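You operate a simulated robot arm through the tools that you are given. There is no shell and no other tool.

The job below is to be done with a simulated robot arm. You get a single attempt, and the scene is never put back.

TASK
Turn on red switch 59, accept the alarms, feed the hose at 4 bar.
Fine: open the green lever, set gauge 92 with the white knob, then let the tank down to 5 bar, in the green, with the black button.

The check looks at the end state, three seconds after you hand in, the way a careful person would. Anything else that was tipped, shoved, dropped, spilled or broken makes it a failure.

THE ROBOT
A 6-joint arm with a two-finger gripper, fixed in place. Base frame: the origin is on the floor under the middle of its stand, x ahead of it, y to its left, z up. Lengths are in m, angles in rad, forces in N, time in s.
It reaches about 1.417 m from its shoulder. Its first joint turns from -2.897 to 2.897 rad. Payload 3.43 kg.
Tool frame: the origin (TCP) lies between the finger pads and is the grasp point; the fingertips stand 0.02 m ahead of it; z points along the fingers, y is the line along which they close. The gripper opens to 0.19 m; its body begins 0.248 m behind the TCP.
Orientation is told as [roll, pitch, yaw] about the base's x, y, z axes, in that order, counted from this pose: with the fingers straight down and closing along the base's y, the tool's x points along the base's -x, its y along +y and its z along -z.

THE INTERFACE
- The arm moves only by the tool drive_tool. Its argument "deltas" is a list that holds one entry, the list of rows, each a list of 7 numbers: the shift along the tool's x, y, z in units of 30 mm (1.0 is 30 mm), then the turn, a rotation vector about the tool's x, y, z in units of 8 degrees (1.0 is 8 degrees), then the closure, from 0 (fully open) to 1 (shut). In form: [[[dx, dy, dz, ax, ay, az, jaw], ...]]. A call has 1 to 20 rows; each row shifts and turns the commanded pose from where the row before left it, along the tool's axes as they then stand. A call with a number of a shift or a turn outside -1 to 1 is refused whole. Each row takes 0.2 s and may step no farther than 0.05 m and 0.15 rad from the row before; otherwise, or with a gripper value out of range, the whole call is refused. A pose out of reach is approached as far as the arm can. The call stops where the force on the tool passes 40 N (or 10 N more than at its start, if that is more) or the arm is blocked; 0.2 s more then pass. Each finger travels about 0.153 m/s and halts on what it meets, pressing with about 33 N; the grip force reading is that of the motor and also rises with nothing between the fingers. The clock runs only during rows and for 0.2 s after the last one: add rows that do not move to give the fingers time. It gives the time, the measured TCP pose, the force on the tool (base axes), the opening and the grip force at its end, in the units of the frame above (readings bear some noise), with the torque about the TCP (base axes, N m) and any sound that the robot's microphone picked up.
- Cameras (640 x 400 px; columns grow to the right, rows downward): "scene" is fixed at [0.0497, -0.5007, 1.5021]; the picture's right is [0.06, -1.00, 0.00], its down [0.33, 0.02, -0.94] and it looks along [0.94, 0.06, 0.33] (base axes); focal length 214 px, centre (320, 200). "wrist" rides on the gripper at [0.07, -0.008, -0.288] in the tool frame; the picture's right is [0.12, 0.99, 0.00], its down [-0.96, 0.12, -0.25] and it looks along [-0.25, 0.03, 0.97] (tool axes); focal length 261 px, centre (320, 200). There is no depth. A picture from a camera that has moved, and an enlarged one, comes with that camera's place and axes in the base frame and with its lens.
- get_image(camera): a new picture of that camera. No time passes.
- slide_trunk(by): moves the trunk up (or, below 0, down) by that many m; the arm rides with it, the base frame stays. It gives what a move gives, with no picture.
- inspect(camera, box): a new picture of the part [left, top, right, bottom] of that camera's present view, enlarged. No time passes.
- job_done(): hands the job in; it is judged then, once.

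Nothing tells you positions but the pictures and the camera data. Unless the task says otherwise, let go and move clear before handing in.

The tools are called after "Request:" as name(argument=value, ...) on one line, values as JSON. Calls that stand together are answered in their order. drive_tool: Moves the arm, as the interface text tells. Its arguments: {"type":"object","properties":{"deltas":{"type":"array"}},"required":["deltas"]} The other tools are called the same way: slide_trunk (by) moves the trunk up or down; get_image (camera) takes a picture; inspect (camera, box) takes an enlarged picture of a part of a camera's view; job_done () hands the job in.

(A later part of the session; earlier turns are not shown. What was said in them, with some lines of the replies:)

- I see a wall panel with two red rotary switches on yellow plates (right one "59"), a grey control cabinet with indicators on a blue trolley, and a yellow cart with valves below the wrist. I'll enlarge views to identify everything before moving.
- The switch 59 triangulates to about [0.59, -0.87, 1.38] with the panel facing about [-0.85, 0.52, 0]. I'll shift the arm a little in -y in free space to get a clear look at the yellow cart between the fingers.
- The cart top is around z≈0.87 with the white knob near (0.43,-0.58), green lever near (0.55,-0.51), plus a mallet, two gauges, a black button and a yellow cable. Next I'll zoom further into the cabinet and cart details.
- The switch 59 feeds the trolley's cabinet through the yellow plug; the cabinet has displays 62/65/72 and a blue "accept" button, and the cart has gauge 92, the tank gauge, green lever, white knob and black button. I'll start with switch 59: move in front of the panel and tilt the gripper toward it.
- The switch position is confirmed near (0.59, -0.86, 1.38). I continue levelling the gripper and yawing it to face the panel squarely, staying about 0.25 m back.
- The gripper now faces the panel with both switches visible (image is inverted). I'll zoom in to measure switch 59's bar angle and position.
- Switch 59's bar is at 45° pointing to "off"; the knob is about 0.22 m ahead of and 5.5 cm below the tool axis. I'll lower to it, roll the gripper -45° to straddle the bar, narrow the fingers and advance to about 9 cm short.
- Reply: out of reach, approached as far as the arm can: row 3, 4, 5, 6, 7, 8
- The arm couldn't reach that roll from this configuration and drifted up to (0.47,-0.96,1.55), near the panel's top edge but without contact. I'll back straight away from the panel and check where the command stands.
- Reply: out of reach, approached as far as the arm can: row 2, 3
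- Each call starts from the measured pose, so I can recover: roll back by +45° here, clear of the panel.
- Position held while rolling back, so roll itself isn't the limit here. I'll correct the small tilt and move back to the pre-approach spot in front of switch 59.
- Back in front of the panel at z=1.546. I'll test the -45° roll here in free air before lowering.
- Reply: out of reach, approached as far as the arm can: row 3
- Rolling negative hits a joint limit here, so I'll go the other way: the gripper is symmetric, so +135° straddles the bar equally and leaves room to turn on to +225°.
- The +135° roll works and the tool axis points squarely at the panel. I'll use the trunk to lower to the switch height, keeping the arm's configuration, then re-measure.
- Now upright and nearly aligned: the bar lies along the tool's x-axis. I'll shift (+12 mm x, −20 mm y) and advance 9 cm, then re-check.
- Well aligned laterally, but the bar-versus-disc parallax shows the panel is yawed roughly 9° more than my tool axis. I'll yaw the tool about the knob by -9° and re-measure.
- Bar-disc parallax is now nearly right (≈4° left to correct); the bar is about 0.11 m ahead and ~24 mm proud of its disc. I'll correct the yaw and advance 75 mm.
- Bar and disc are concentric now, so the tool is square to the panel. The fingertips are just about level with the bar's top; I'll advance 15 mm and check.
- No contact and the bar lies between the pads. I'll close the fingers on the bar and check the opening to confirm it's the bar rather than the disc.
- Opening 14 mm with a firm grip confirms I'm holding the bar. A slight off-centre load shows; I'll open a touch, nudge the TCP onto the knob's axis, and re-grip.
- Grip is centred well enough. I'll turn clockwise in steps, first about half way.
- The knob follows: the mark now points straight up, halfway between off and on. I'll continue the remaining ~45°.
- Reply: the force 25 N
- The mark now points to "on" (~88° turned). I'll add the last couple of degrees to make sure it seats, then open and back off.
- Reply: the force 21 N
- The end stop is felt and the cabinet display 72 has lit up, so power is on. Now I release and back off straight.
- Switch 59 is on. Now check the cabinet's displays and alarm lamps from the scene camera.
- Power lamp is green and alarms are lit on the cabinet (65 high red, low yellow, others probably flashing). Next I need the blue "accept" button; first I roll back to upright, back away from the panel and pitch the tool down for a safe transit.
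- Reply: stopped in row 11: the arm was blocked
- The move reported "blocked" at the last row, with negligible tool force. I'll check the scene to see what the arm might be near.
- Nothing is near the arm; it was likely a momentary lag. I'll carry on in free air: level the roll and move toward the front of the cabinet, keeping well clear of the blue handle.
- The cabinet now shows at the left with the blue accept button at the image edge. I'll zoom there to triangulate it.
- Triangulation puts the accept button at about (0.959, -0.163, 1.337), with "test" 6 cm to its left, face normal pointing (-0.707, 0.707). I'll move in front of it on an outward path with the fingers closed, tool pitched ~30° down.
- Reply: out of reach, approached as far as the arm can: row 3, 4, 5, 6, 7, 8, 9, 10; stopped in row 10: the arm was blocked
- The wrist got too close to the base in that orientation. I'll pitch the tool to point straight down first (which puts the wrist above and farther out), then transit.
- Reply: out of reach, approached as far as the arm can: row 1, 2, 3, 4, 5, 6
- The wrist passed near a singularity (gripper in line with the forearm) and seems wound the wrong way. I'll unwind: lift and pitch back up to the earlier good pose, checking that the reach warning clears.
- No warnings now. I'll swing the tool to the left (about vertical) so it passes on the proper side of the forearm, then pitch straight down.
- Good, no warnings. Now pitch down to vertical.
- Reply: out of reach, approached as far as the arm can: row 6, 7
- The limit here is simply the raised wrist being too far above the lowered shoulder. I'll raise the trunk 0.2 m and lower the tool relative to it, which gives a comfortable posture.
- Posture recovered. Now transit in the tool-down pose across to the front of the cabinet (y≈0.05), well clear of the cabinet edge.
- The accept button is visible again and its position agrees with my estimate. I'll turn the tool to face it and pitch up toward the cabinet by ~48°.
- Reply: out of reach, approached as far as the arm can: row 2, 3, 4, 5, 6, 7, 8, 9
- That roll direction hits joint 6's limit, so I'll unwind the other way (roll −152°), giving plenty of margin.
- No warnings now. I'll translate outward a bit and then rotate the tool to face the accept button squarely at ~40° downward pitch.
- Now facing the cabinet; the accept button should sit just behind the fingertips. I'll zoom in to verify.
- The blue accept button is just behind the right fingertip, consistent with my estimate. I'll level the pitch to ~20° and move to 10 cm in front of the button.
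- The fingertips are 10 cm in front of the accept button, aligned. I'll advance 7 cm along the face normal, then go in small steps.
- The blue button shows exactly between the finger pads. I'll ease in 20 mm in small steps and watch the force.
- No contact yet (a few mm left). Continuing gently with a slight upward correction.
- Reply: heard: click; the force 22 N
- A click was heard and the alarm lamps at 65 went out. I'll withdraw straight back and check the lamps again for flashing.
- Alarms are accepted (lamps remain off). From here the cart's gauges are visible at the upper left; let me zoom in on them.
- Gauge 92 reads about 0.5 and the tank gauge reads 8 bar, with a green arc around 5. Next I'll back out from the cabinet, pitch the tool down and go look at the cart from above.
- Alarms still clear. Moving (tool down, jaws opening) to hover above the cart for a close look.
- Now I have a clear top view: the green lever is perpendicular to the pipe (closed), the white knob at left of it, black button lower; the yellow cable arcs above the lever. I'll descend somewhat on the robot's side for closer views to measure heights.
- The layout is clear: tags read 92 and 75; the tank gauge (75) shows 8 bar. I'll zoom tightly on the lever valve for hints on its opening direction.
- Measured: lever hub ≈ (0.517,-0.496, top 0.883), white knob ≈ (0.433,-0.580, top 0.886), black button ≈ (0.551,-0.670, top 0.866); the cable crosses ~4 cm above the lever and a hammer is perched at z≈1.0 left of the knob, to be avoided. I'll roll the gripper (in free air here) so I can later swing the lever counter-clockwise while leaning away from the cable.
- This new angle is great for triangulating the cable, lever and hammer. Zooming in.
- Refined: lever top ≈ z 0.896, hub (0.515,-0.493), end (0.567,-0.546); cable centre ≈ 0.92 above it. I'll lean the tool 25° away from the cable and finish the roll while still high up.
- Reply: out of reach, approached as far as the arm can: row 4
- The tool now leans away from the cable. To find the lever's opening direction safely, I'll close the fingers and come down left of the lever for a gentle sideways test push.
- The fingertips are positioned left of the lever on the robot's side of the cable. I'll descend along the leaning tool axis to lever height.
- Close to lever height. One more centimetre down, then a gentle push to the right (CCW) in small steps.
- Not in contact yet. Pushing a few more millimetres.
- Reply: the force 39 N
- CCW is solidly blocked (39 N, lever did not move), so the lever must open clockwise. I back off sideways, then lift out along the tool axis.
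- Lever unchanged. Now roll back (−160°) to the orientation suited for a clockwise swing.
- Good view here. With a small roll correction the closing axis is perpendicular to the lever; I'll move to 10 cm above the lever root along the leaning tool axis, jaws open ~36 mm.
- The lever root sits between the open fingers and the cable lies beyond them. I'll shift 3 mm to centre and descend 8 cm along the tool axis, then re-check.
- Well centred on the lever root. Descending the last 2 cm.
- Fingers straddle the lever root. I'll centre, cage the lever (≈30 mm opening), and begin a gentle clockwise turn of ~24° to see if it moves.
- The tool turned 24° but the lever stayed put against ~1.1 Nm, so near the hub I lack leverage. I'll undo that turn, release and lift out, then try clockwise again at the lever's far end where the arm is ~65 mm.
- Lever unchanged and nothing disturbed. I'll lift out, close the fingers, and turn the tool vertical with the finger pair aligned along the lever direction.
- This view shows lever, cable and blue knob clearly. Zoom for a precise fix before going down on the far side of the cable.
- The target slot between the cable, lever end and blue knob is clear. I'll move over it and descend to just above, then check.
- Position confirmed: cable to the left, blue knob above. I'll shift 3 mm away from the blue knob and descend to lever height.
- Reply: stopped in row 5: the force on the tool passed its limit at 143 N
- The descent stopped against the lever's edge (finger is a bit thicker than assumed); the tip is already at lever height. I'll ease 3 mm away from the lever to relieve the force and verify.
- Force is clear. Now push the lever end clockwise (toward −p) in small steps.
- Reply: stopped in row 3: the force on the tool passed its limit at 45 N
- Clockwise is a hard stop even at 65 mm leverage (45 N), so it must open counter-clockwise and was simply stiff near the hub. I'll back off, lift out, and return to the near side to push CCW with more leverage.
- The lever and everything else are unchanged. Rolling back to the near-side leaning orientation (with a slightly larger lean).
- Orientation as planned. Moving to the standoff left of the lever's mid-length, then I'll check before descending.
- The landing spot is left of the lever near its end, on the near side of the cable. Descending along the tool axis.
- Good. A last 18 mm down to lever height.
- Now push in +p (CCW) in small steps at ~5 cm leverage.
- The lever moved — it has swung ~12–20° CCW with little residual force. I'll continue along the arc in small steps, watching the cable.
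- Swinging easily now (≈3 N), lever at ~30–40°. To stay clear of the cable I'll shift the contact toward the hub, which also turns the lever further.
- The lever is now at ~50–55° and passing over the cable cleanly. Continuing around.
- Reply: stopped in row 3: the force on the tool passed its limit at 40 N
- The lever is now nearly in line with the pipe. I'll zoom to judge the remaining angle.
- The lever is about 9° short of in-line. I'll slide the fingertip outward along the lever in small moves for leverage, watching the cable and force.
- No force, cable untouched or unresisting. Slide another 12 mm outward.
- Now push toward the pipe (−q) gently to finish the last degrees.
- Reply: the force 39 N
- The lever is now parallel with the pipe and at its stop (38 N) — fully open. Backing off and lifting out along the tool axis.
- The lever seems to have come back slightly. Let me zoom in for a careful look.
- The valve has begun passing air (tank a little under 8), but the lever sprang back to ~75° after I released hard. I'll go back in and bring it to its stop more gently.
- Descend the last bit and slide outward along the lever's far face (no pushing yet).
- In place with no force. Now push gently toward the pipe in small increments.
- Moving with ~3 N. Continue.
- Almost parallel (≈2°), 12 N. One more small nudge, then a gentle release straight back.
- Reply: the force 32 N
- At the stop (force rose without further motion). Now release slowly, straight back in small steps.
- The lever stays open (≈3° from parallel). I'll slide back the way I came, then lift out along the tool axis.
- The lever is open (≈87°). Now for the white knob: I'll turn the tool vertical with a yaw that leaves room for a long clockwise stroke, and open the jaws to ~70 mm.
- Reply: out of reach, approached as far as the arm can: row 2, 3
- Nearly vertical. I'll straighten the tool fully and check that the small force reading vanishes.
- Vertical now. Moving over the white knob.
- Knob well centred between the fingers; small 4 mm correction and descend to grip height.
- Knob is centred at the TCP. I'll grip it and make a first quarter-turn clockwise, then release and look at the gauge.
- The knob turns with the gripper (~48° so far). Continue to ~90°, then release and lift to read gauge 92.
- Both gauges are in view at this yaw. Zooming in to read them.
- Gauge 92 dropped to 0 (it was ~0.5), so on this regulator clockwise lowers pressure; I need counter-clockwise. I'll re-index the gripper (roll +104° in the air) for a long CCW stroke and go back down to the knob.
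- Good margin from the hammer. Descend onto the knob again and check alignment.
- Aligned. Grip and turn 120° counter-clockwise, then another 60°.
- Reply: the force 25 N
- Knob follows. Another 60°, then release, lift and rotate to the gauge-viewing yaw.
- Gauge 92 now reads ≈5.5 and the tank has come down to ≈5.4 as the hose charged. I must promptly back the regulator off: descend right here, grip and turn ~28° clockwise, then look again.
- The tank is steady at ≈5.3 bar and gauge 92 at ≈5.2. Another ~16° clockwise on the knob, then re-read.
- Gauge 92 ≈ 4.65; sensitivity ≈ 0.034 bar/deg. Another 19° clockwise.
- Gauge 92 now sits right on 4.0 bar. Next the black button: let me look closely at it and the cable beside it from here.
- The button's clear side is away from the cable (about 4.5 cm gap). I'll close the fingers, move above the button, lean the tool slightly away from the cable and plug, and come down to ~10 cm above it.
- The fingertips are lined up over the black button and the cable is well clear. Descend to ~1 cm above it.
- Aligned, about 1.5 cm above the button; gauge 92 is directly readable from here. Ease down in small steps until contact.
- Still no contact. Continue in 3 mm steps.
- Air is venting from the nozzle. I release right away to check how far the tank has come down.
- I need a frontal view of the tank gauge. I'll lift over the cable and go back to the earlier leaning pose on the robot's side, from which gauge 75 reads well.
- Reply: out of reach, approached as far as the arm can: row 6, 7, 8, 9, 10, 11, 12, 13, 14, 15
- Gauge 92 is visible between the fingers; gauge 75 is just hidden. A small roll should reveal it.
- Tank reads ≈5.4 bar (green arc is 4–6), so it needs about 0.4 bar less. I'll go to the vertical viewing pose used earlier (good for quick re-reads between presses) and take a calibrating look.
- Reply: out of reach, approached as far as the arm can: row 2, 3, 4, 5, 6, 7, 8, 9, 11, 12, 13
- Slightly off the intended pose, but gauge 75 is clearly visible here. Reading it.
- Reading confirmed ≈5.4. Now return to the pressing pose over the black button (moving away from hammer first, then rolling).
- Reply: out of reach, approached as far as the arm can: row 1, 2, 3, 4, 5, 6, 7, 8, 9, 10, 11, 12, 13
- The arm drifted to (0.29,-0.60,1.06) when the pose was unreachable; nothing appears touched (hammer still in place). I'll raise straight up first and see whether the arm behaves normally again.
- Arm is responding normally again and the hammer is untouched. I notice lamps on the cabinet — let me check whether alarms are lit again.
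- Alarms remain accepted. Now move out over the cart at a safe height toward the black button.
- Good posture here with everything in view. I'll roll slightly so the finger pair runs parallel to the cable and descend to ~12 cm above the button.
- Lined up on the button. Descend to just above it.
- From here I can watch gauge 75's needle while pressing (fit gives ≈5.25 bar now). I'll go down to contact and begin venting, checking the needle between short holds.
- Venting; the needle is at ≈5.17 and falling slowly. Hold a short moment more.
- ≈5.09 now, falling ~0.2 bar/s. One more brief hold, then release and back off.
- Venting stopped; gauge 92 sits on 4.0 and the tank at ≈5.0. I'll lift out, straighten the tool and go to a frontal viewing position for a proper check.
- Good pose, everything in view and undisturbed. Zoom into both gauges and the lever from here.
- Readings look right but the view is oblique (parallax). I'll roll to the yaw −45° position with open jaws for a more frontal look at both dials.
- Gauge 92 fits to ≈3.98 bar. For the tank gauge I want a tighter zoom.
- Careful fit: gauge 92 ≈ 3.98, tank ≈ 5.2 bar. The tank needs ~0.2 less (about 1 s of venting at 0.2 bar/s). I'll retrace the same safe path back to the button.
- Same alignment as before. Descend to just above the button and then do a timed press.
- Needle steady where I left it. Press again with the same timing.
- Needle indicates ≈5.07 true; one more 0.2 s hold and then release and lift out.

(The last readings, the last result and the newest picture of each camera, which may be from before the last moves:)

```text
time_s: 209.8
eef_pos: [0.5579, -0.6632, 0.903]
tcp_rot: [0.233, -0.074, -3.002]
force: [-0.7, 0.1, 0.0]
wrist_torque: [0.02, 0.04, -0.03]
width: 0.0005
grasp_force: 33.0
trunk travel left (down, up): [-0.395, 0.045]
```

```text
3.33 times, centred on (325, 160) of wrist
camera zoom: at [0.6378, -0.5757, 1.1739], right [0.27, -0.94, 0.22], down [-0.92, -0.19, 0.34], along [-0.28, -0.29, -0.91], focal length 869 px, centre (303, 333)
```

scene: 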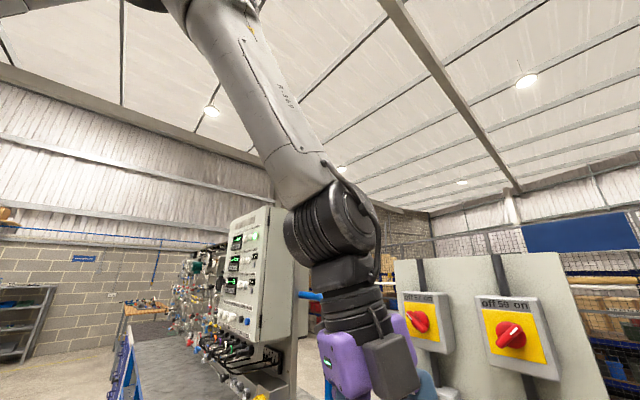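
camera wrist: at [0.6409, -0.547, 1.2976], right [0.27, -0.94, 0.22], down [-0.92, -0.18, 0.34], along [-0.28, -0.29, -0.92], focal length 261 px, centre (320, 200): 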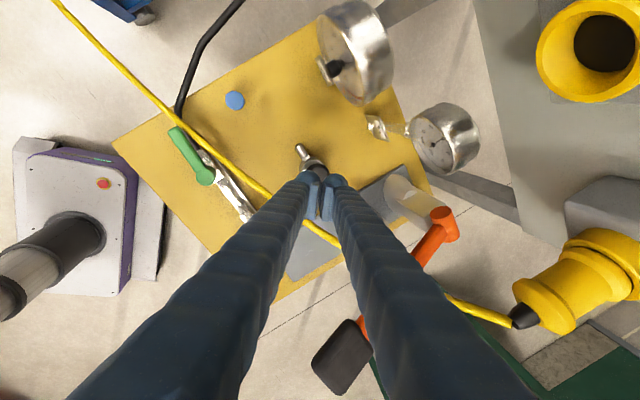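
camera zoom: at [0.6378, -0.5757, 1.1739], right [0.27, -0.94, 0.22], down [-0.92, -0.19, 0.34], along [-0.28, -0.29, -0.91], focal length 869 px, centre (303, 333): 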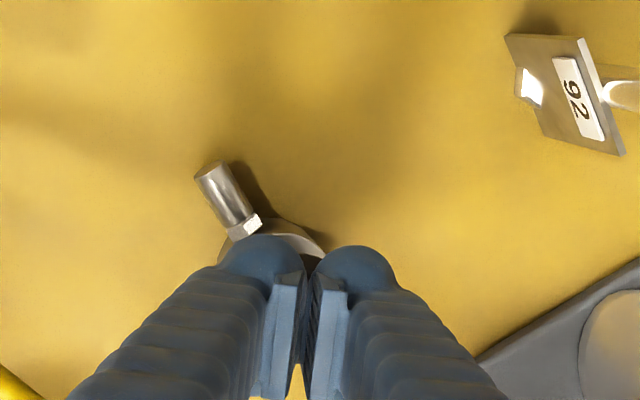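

Released; the vent has stopped. Lift out along the same safe path and take the frontal reading again.

Request:
drive_tool(deltas=[[[0, 0, -1, 0, 0, 0, 1], [0, 0, -1, 0, 0, 0, 1], [0, 0, -1, 0, 0, 0, 1], [0, 0, -1, 0, 0, 0, 1], [0, 0, -1, 0, 0, 0, 1], [0, 0, 0, 0.835, 0.27, 0, 1], [0, 0, 0, 0.835, 0.27, 0, 1], [-0.423, -0.858, -0.4, 0, 0, 0, 1], [-0.423, -0.858, -0.4, 0, 0, 0, 1], [-0.423, -0.858, -0.4, 0, 0, 0, 1], [-0.423, -0.858, -0.4, 0, 0, 0, 1], [-0.423, -0.858, -0.4, 0, 0, 0, 1], [-0.423, -0.858, -0.4, 0, 0, 0, 1], [-0.423, -0.858, -0.4, 0, 0, 0, 1]]])

Request:
drive_tool(deltas=[[[0, 0, 0, 0, 0, -1, 1], [0, 0, 0, 0, 0, -1, 1], [0, 0, 0, 0, 0, -1, 1], [0, 0, 0, 0, 0, -1, 1], [0, 0, 0, 0, 0, -1, 1], [0, 0, 0, 0, 0, -1, 1], [0, 0, 0, 0, 0, -1, 0.8], [0, 0, 0, 0, 0, -1, 0.6], [0, 0, 0, 0, 0, -1, 0.4], [0, 0, 0, 0, 0, -1, 0.2], [0, 0, 0, 0, 0, -1, 0], [0, 0, 0, 0, 0, -1, 0], [0, 0, 0, 0, 0, -1, 0], [0, 0, 0, 0, 0, -1, 0], [0, 0, 0, 0, 0, -1, 0], [0, 0, 0, 0, 0, -0.8, 0]]])

Request:
get_image(camera="wrist")

Request:
inspect(camera="wrist", box=[315, 305, 355, 345])

Request:
inspect(camera="wrist", box=[245, 345, 285, 385])

```text
time_s: 212.8
eef_pos: [0.447, -0.4642, 1.1325]
tcp_rot: [0.0, 0.002, -2.992]
force: [-0.2, 0.3, -0.2]
wrist_torque: [0.02, -0.05, -0.02]
width: 0.0001
grasp_force: 32.6
trunk travel left (down, up): [-0.395, 0.045]
```

```text
time_s: 216.2
eef_pos: [0.4496, -0.4635, 1.1316]
tcp_rot: [-0.001, -0.001, -0.787]
force: [1.2, 0.0, 0.9]
wrist_torque: [0.02, 0.01, 0.0]
width: 0.19
grasp_force: 0.0
trunk travel left (down, up): [-0.395, 0.045]
```

```text
taken
camera wrist: at [0.3931, -0.4189, 1.4197], right [0.62, 0.79, 0.0], down [0.76, -0.6, 0.25], along [0.2, -0.15, -0.97], focal length 261 px, centre (320, 200)
```

wrist: 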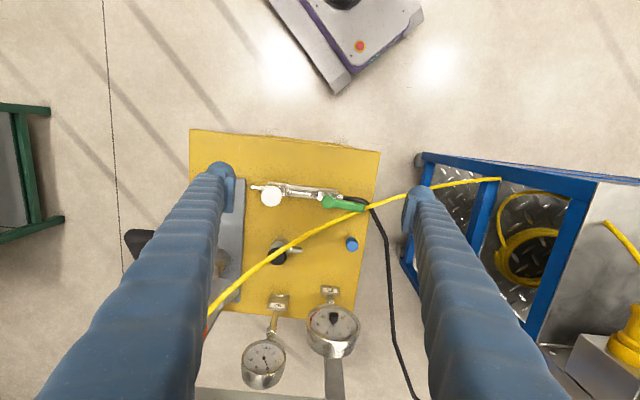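

```text
10.00 times, centred on (335, 325) of wrist
camera zoom: at [0.3931, -0.4189, 1.4197], right [0.62, 0.79, 0.0], down [0.76, -0.6, 0.25], along [0.2, -0.15, -0.97], focal length 2606 px, centre (170, -1050)
```

zoom: 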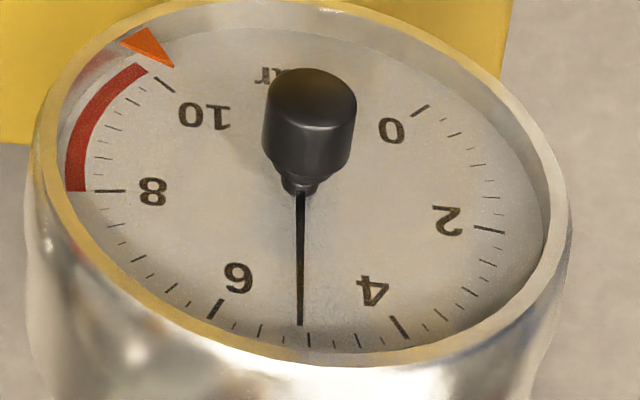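

```text
10.00 times, centred on (265, 365) of wrist
camera zoom: at [0.3931, -0.4189, 1.4197], right [0.62, 0.79, 0.0], down [0.76, -0.6, 0.25], along [0.2, -0.15, -0.97], focal length 2606 px, centre (870, -1450)
```

zoom: 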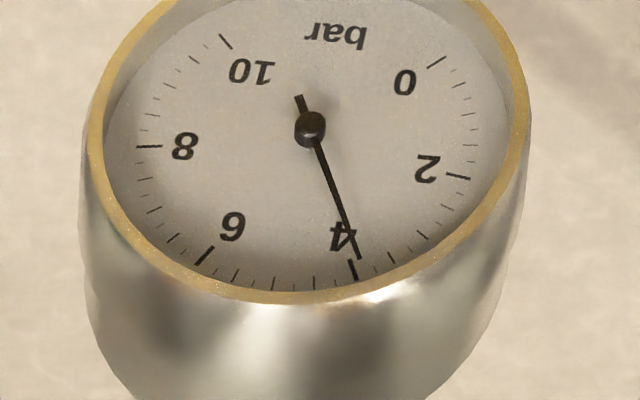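

Tank ≈5.09, gauge 92 on 4.0. One last short tap (~0.5 s) should bring the tank to 5.0; retracing the same path.

Request:
drive_tool(deltas=[[[0, 0, 0, 0, 0, 1, 0.4], [0, 0, 0, 0, 0, 1, 0.7], [0, 0, 0, 0, 0, 1, 1], [0, 0, 0, 0, 0, 1, 1], [0, 0, 0, 0, 0, 1, 1], [0, 0, 0, 0, 0, 1, 1], [0, 0, 0, 0, 0, 1, 1], [0, 0, 0, 0, 0, 1, 1], [0, 0, 0, 0, 0, 1, 1], [0, 0, 0, 0, 0, 1, 1], [0, 0, 0, 0, 0, 1, 1], [0, 0, 0, 0, 0, 1, 1], [0, 0, 0, 0, 0, 1, 1], [0, 0, 0, 0, 0, 1, 1], [0, 0, 0, 0, 0, 1, 1], [0, 0, 0, 0, 0, 0.8, 1]]])

Request:
drive_tool(deltas=[[[0.423, 0.858, 0.4, 0, 0, 0, 1], [0.423, 0.858, 0.4, 0, 0, 0, 1], [0.423, 0.858, 0.4, 0, 0, 0, 1], [0.423, 0.858, 0.4, 0, 0, 0, 1], [0.423, 0.858, 0.4, 0, 0, 0, 1], [0.423, 0.858, 0.4, 0, 0, 0, 1], [0.423, 0.858, 0.4, 0, 0, 0, 1], [0, 0, 0, -0.835, -0.27, 0, 1], [0, 0, 0, -0.835, -0.27, 0, 1], [0, 0, 0.8, 0, 0, 0, 1], [0, 0, 0, 0, 0, 0, 1]]])

Request:
inspect(camera="wrist", box=[250, 100, 420, 220])

```text
time_s: 219.6
eef_pos: [0.4481, -0.4625, 1.1316]
tcp_rot: [0.0, 0.003, -2.994]
force: [0.3, -0.1, 0.1]
wrist_torque: [0.01, 0.01, 0.01]
width: 0.0
grasp_force: 33.0
trunk travel left (down, up): [-0.395, 0.045]
```

```text
time_s: 222.0
eef_pos: [0.5637, -0.6344, 1.0252]
tcp_rot: [0.234, -0.073, -3.002]
force: [-0.5, 0.3, 0.7]
wrist_torque: [0.0, 0.0, -0.01]
width: 0.0
grasp_force: 32.5
trunk travel left (down, up): [-0.395, 0.045]
```

```text
3.33 times, centred on (335, 160) of wrist
camera zoom: at [0.6433, -0.5464, 1.2966], right [0.27, -0.94, 0.22], down [-0.92, -0.18, 0.34], along [-0.28, -0.29, -0.92], focal length 869 px, centre (270, 333)
```

zoom: 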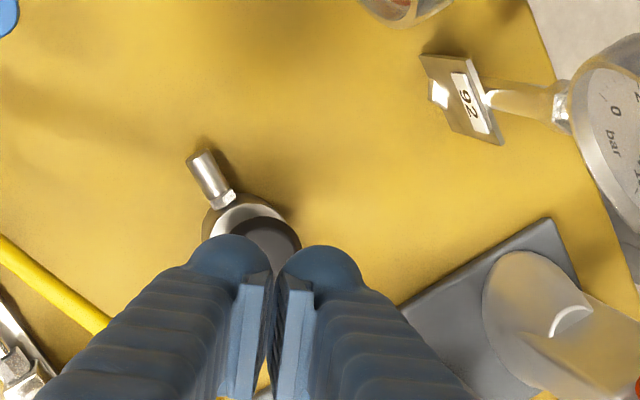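

Same alignment as before. Descend to just above the button.

Request:
drive_tool(deltas=[[[-0.03, 0, 0.9, 0, 0, 0, 1], [0, 0, 0.9, 0, 0, 0, 1], [0, 0, 0.9, 0, 0, 0, 1], [0, 0, 0.9, 0, 0, 0, 1], [0, 0, 0.5, 0, 0, 0, 1], [0, 0, 0, 0, 0, 0, 1]]])

Request:
inspect(camera="wrist", box=[290, 0, 420, 100])

```text
time_s: 223.4
eef_pos: [0.5576, -0.6634, 0.9049]
tcp_rot: [0.233, -0.073, -3.001]
force: [-0.2, -0.5, 0.5]
wrist_torque: [0.0, -0.01, -0.03]
width: 0.0
grasp_force: 33.0
trunk travel left (down, up): [-0.395, 0.045]
```

```text
4.00 times, centred on (355, 50) of wrist
camera zoom: at [0.6376, -0.5761, 1.1781], right [0.27, -0.94, 0.22], down [-0.92, -0.19, 0.34], along [-0.28, -0.29, -0.92], focal length 1043 px, centre (180, 800)
```

zoom: 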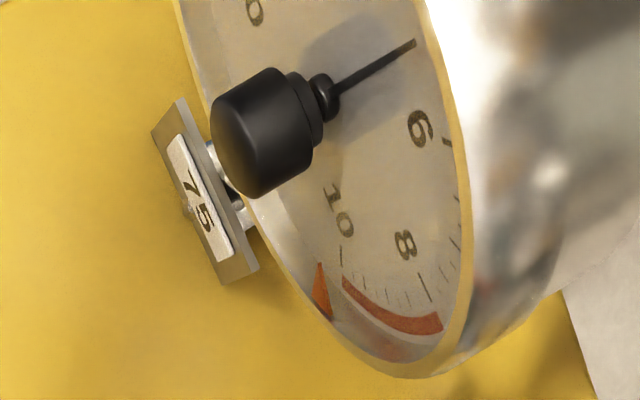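

Steady. Short tap: press, hold ~0.5 s, release.

Request:
drive_tool(deltas=[[[0, 0, 0.4, 0, 0, 0, 1], [0, 0, 0.27, 0, 0, 0, 1], [0, 0, 0, 0, 0, 0, 1], [0, 0, 0, 0, 0, 0, 1], [0, 0, -0.7, 0, 0, 0, 1], [0, 0, 0, 0, 0, 0, 1]]])

Request:
inspect(camera="wrist", box=[290, 0, 420, 100])

Request:
inspect(camera="wrist", box=[250, 100, 400, 220])

```text
time_s: 224.8
eef_pos: [0.556, -0.6634, 0.9072]
tcp_rot: [0.233, -0.075, -3.001]
force: [-0.2, 0.5, -0.4]
wrist_torque: [-0.07, 0.03, 0.03]
width: 0.0
grasp_force: 32.7
trunk travel left (down, up): [-0.395, 0.045]
```

```text
4.00 times, centred on (355, 50) of wrist
camera zoom: at [0.6368, -0.5761, 1.178], right [0.27, -0.94, 0.22], down [-0.92, -0.19, 0.34], along [-0.28, -0.29, -0.91], focal length 1043 px, centre (180, 800)
```

zoom: 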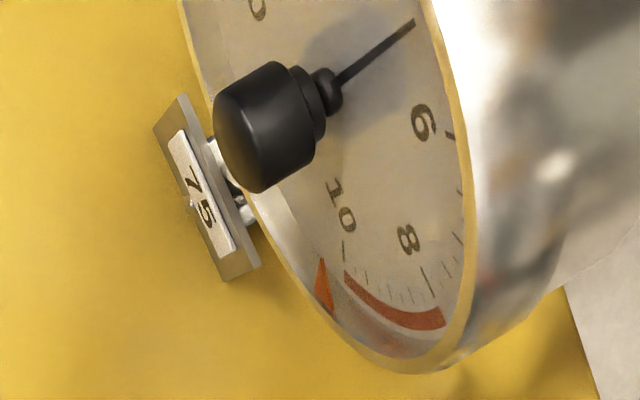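

```text
3.33 times, centred on (325, 160) of wrist
camera zoom: at [0.6368, -0.5761, 1.178], right [0.27, -0.94, 0.22], down [-0.92, -0.19, 0.34], along [-0.28, -0.29, -0.91], focal length 869 px, centre (303, 333)
```

zoom: 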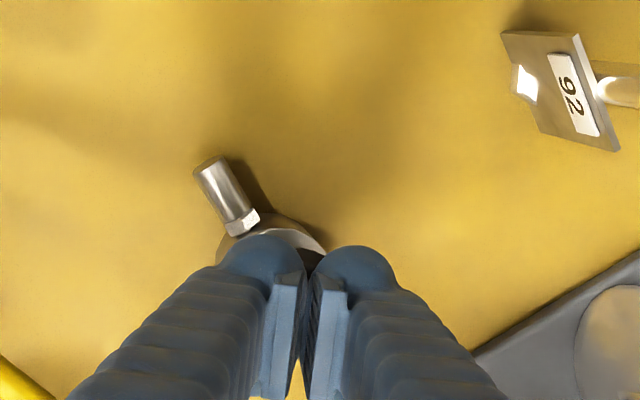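

Needle moved about another 0.1 bar. Lift out and do the final verification from the frontal view.

Request:
drive_tool(deltas=[[[0, 0, -1, 0, 0, 0, 1], [0, 0, -1, 0, 0, 0, 1], [0, 0, -1, 0, 0, 0, 1], [0, 0, -1, 0, 0, 0, 1], [0, 0, -1, 0, 0, 0, 1], [0, 0, 0, 0.835, 0.27, 0, 1], [0, 0, 0, 0.835, 0.27, 0, 1], [-0.423, -0.858, -0.4, 0, 0, 0, 1], [-0.423, -0.858, -0.4, 0, 0, 0, 1], [-0.423, -0.858, -0.4, 0, 0, 0, 1], [-0.423, -0.858, -0.4, 0, 0, 0, 1], [-0.423, -0.858, -0.4, 0, 0, 0, 1], [-0.423, -0.858, -0.4, 0, 0, 0, 1], [-0.423, -0.858, -0.4, 0, 0, 0, 1]]])

Request:
drive_tool(deltas=[[[0, 0, 0, 0, 0, -1, 1], [0, 0, 0, 0, 0, -1, 1], [0, 0, 0, 0, 0, -1, 1], [0, 0, 0, 0, 0, -1, 1], [0, 0, 0, 0, 0, -1, 1], [0, 0, 0, 0, 0, -1, 1], [0, 0, 0, 0, 0, -1, 0.8], [0, 0, 0, 0, 0, -1, 0.6], [0, 0, 0, 0, 0, -1, 0.4], [0, 0, 0, 0, 0, -1, 0.2], [0, 0, 0, 0, 0, -1, 0], [0, 0, 0, 0, 0, -1, 0], [0, 0, 0, 0, 0, -1, 0], [0, 0, 0, 0, 0, -1, 0], [0, 0, 0, 0, 0, -1, 0], [0, 0, 0, 0, 0, -0.8, 0]]])

Request:
get_image(camera="wrist")

Request:
inspect(camera="wrist", box=[315, 305, 355, 345])

Request:
inspect(camera="wrist", box=[245, 345, 285, 385])

Request:
inspect(camera="wrist", box=[250, 165, 390, 260])

Request:
inspect(camera="scene", box=[210, 200, 300, 340])

Request:
get_image(camera="scene")

```text
time_s: 227.8
eef_pos: [0.4462, -0.4626, 1.1377]
tcp_rot: [0.0, 0.003, -2.993]
force: [-0.9, -1.0, -0.5]
wrist_torque: [-0.07, -0.05, 0.04]
width: 0.0
grasp_force: 33.0
trunk travel left (down, up): [-0.395, 0.045]
```

```text
time_s: 231.2
eef_pos: [0.4478, -0.4615, 1.1367]
tcp_rot: [0.0, 0.0, -0.785]
force: [-0.5, -1.3, -0.5]
wrist_torque: [0.0, 0.01, -0.01]
width: 0.1902
grasp_force: 0.0
trunk travel left (down, up): [-0.395, 0.045]
```

```text
taken
camera wrist: at [0.3926, -0.4173, 1.424], right [0.62, 0.79, 0.0], down [0.76, -0.6, 0.25], along [0.2, -0.15, -0.97], focal length 261 px, centre (320, 200)
```

wrist: 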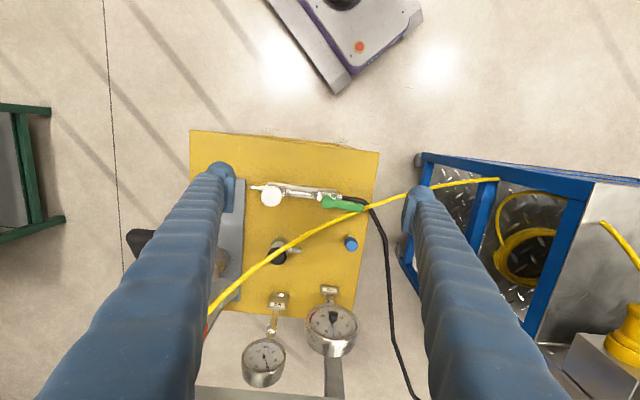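

```text
10.00 times, centred on (335, 325) of wrist
camera zoom: at [0.3926, -0.4173, 1.424], right [0.62, 0.79, 0.0], down [0.76, -0.6, 0.25], along [0.2, -0.15, -0.97], focal length 2606 px, centre (170, -1050)
```

zoom: 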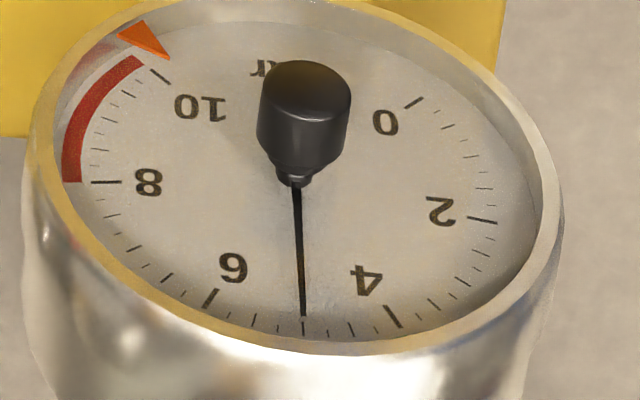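

```text
10.00 times, centred on (265, 365) of wrist
camera zoom: at [0.3926, -0.4173, 1.424], right [0.62, 0.79, 0.0], down [0.76, -0.6, 0.25], along [0.2, -0.15, -0.97], focal length 2606 px, centre (870, -1450)
```

zoom: 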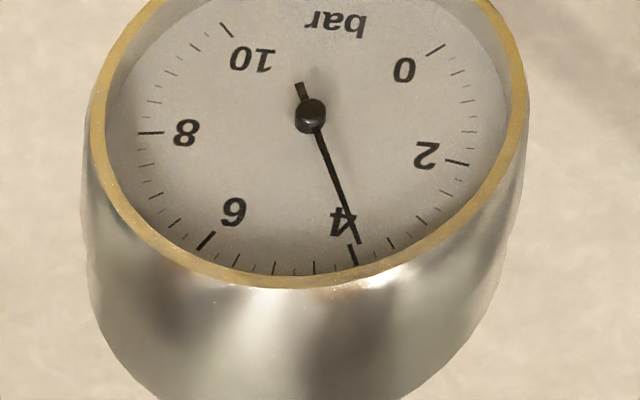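

```text
4.21 times, centred on (320, 212) of wrist
camera zoom: at [0.3926, -0.4173, 1.424], right [0.62, 0.79, 0.0], down [0.76, -0.6, 0.25], along [0.2, -0.15, -0.97], focal length 1098 px, centre (320, 147)
```

zoom: 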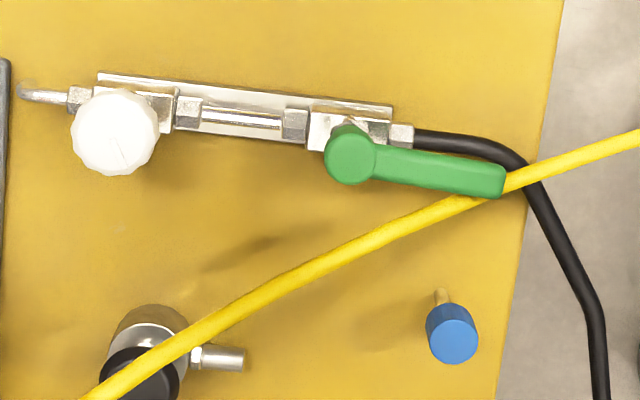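

```text
2.86 times, centred on (255, 270) of scene
camera zoom: at [0.0497, -0.5007, 1.5021], right [0.06, -1.0, 0.0], down [0.33, 0.02, -0.94], along [0.94, 0.06, 0.33], focal length 613 px, centre (506, 0)
```

zoom: 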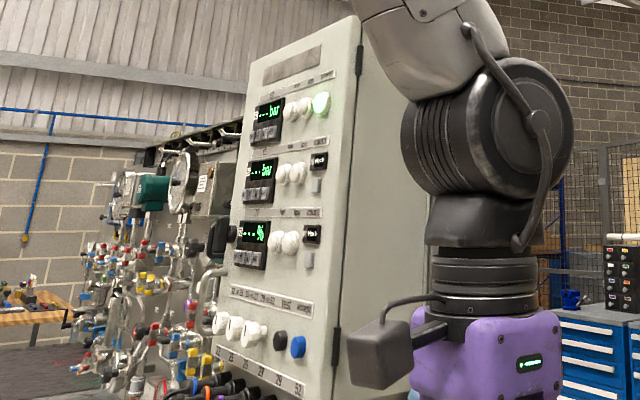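

```text
taken
```

scene: 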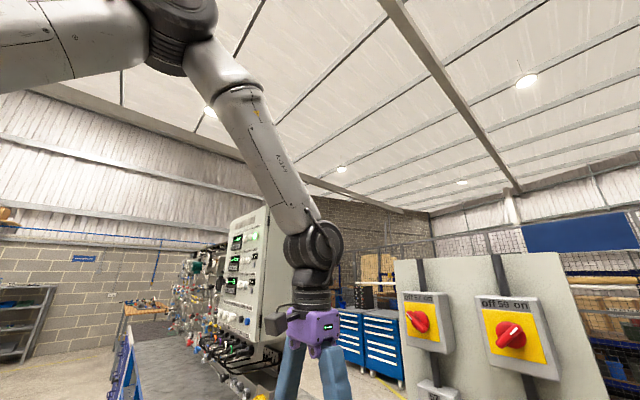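

Everything checks out: tank needle on the 5.0 mark in the green arc, gauge 92 on 4 bar, lever in line with the pipe, alarms accepted, power on, hammer and cable undisturbed. I'll raise the arm clear of the cart and take a last look before handing in.

Request:
drive_tool(deltas=[[[0, 0, -1, 0, 0, 0, 0], [0, 0, -1, 0, 0, 0, 0], [0, 0, -1, 0, 0, 0, 0], [0, 0, -1, 0, 0, 0, 0], [0, 0, -1, 0, 0, 0, 0], [0, 0, -1, 0, 0, 0, 0], [0, 0, -1, 0, 0, 0, 0]]])

Request:
get_image(camera="wrist")

Request:
inspect(camera="wrist", box=[220, 240, 370, 350])

Request:
inspect(camera="scene", box=[380, 240, 600, 400])

Request:
inspect(camera="scene", box=[210, 200, 300, 340])

```text
time_s: 232.8
eef_pos: [0.4492, -0.4622, 1.3449]
tcp_rot: [0.0, -0.003, -0.788]
force: [1.0, 0.3, 0.6]
wrist_torque: [-0.03, -0.02, 0.02]
width: 0.1901
grasp_force: 0.0
trunk travel left (down, up): [-0.395, 0.045]
```

```text
taken
camera wrist: at [0.3941, -0.4173, 1.633], right [0.62, 0.79, 0.0], down [0.76, -0.6, 0.25], along [0.2, -0.15, -0.97], focal length 261 px, centre (320, 200)
```

wrist: 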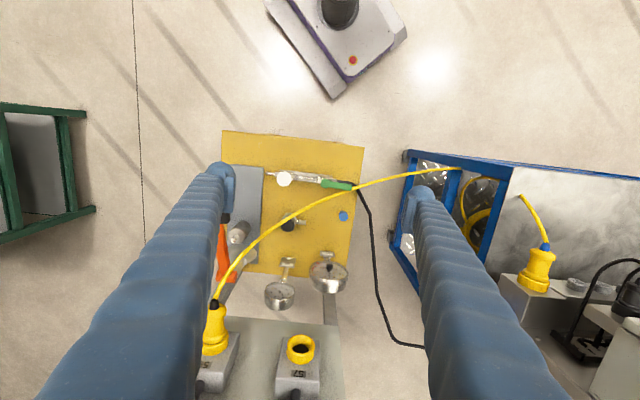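

```text
3.64 times, centred on (295, 295) of wrist
camera zoom: at [0.3941, -0.4173, 1.633], right [0.62, 0.79, 0.0], down [0.76, -0.6, 0.25], along [0.2, -0.15, -0.97], focal length 948 px, centre (411, -146)
```

zoom: 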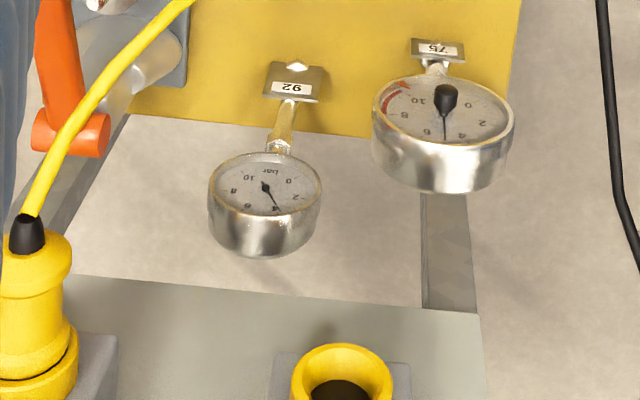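

```text
2.50 times, centred on (490, 320) of scene
camera zoom: at [0.0497, -0.5007, 1.5021], right [0.06, -1.0, 0.0], down [0.33, 0.02, -0.94], along [0.94, 0.06, 0.33], focal length 536 px, centre (-105, -100)
```

zoom: 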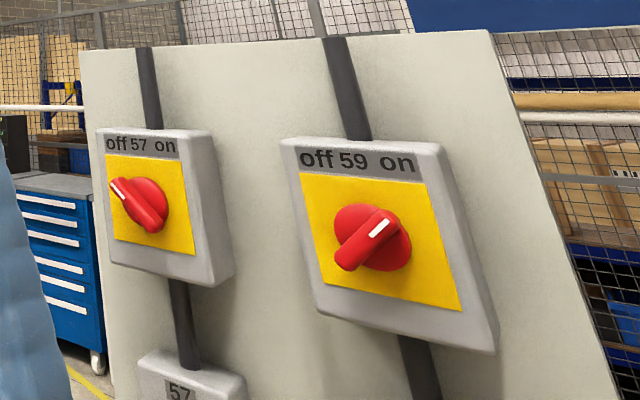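

```text
2.86 times, centred on (255, 270) of scene
camera zoom: at [0.0497, -0.5007, 1.5021], right [0.06, -1.0, 0.0], down [0.33, 0.02, -0.94], along [0.94, 0.06, 0.33], focal length 613 px, centre (506, 0)
```

zoom: 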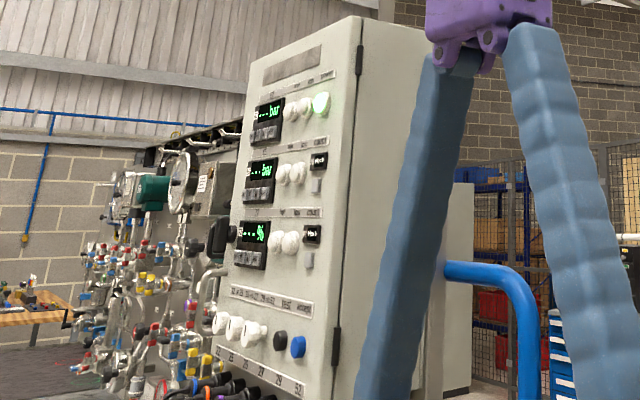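

Switch 59 points to "on" (57 is untouched) and the cabinet is powered with its alarms accepted. The lever is open, gauge 92 reads 4 bar, and the tank reads 5 bar in the green. The arm is clear and nothing else was disturbed, so I'm handing in.

Request:
job_done()

```text
The job is handed in.
```

I finished every step and handed the job in. I have not seen the result of the check, so the readings below are from my own last look through the cameras.

- **Switch 59:** turned to "on". Switch 57 was left alone, and the cabinet shows power.
- **Alarms:** I pressed the blue "accept" button. The alarm lamps at 65 went out and stayed out through my last look.
- **Green lever:** open, within about 2° of in line with the pipe. It opens counter-clockwise and was stiff at first. Before I found that, I pushed it the wrong way against its stop. On one approach the gripper came down on it hard enough to register about 143 N briefly. I saw no damage, and the lever moved normally afterwards.
- **Gauge 92:** about 4.0 bar, set with the white knob. On this regulator, clockwise lowers the pressure.
- **Tank:** about 5.0 bar, in the green arc. Most of the drop from 8 bar came from the hose filling when I first turned the knob too high. I let out the last few tenths of a bar with the black button.

The hammer, yellow cable and plugs look as they did at the start. The arm is up clear of the cart with the gripper open.
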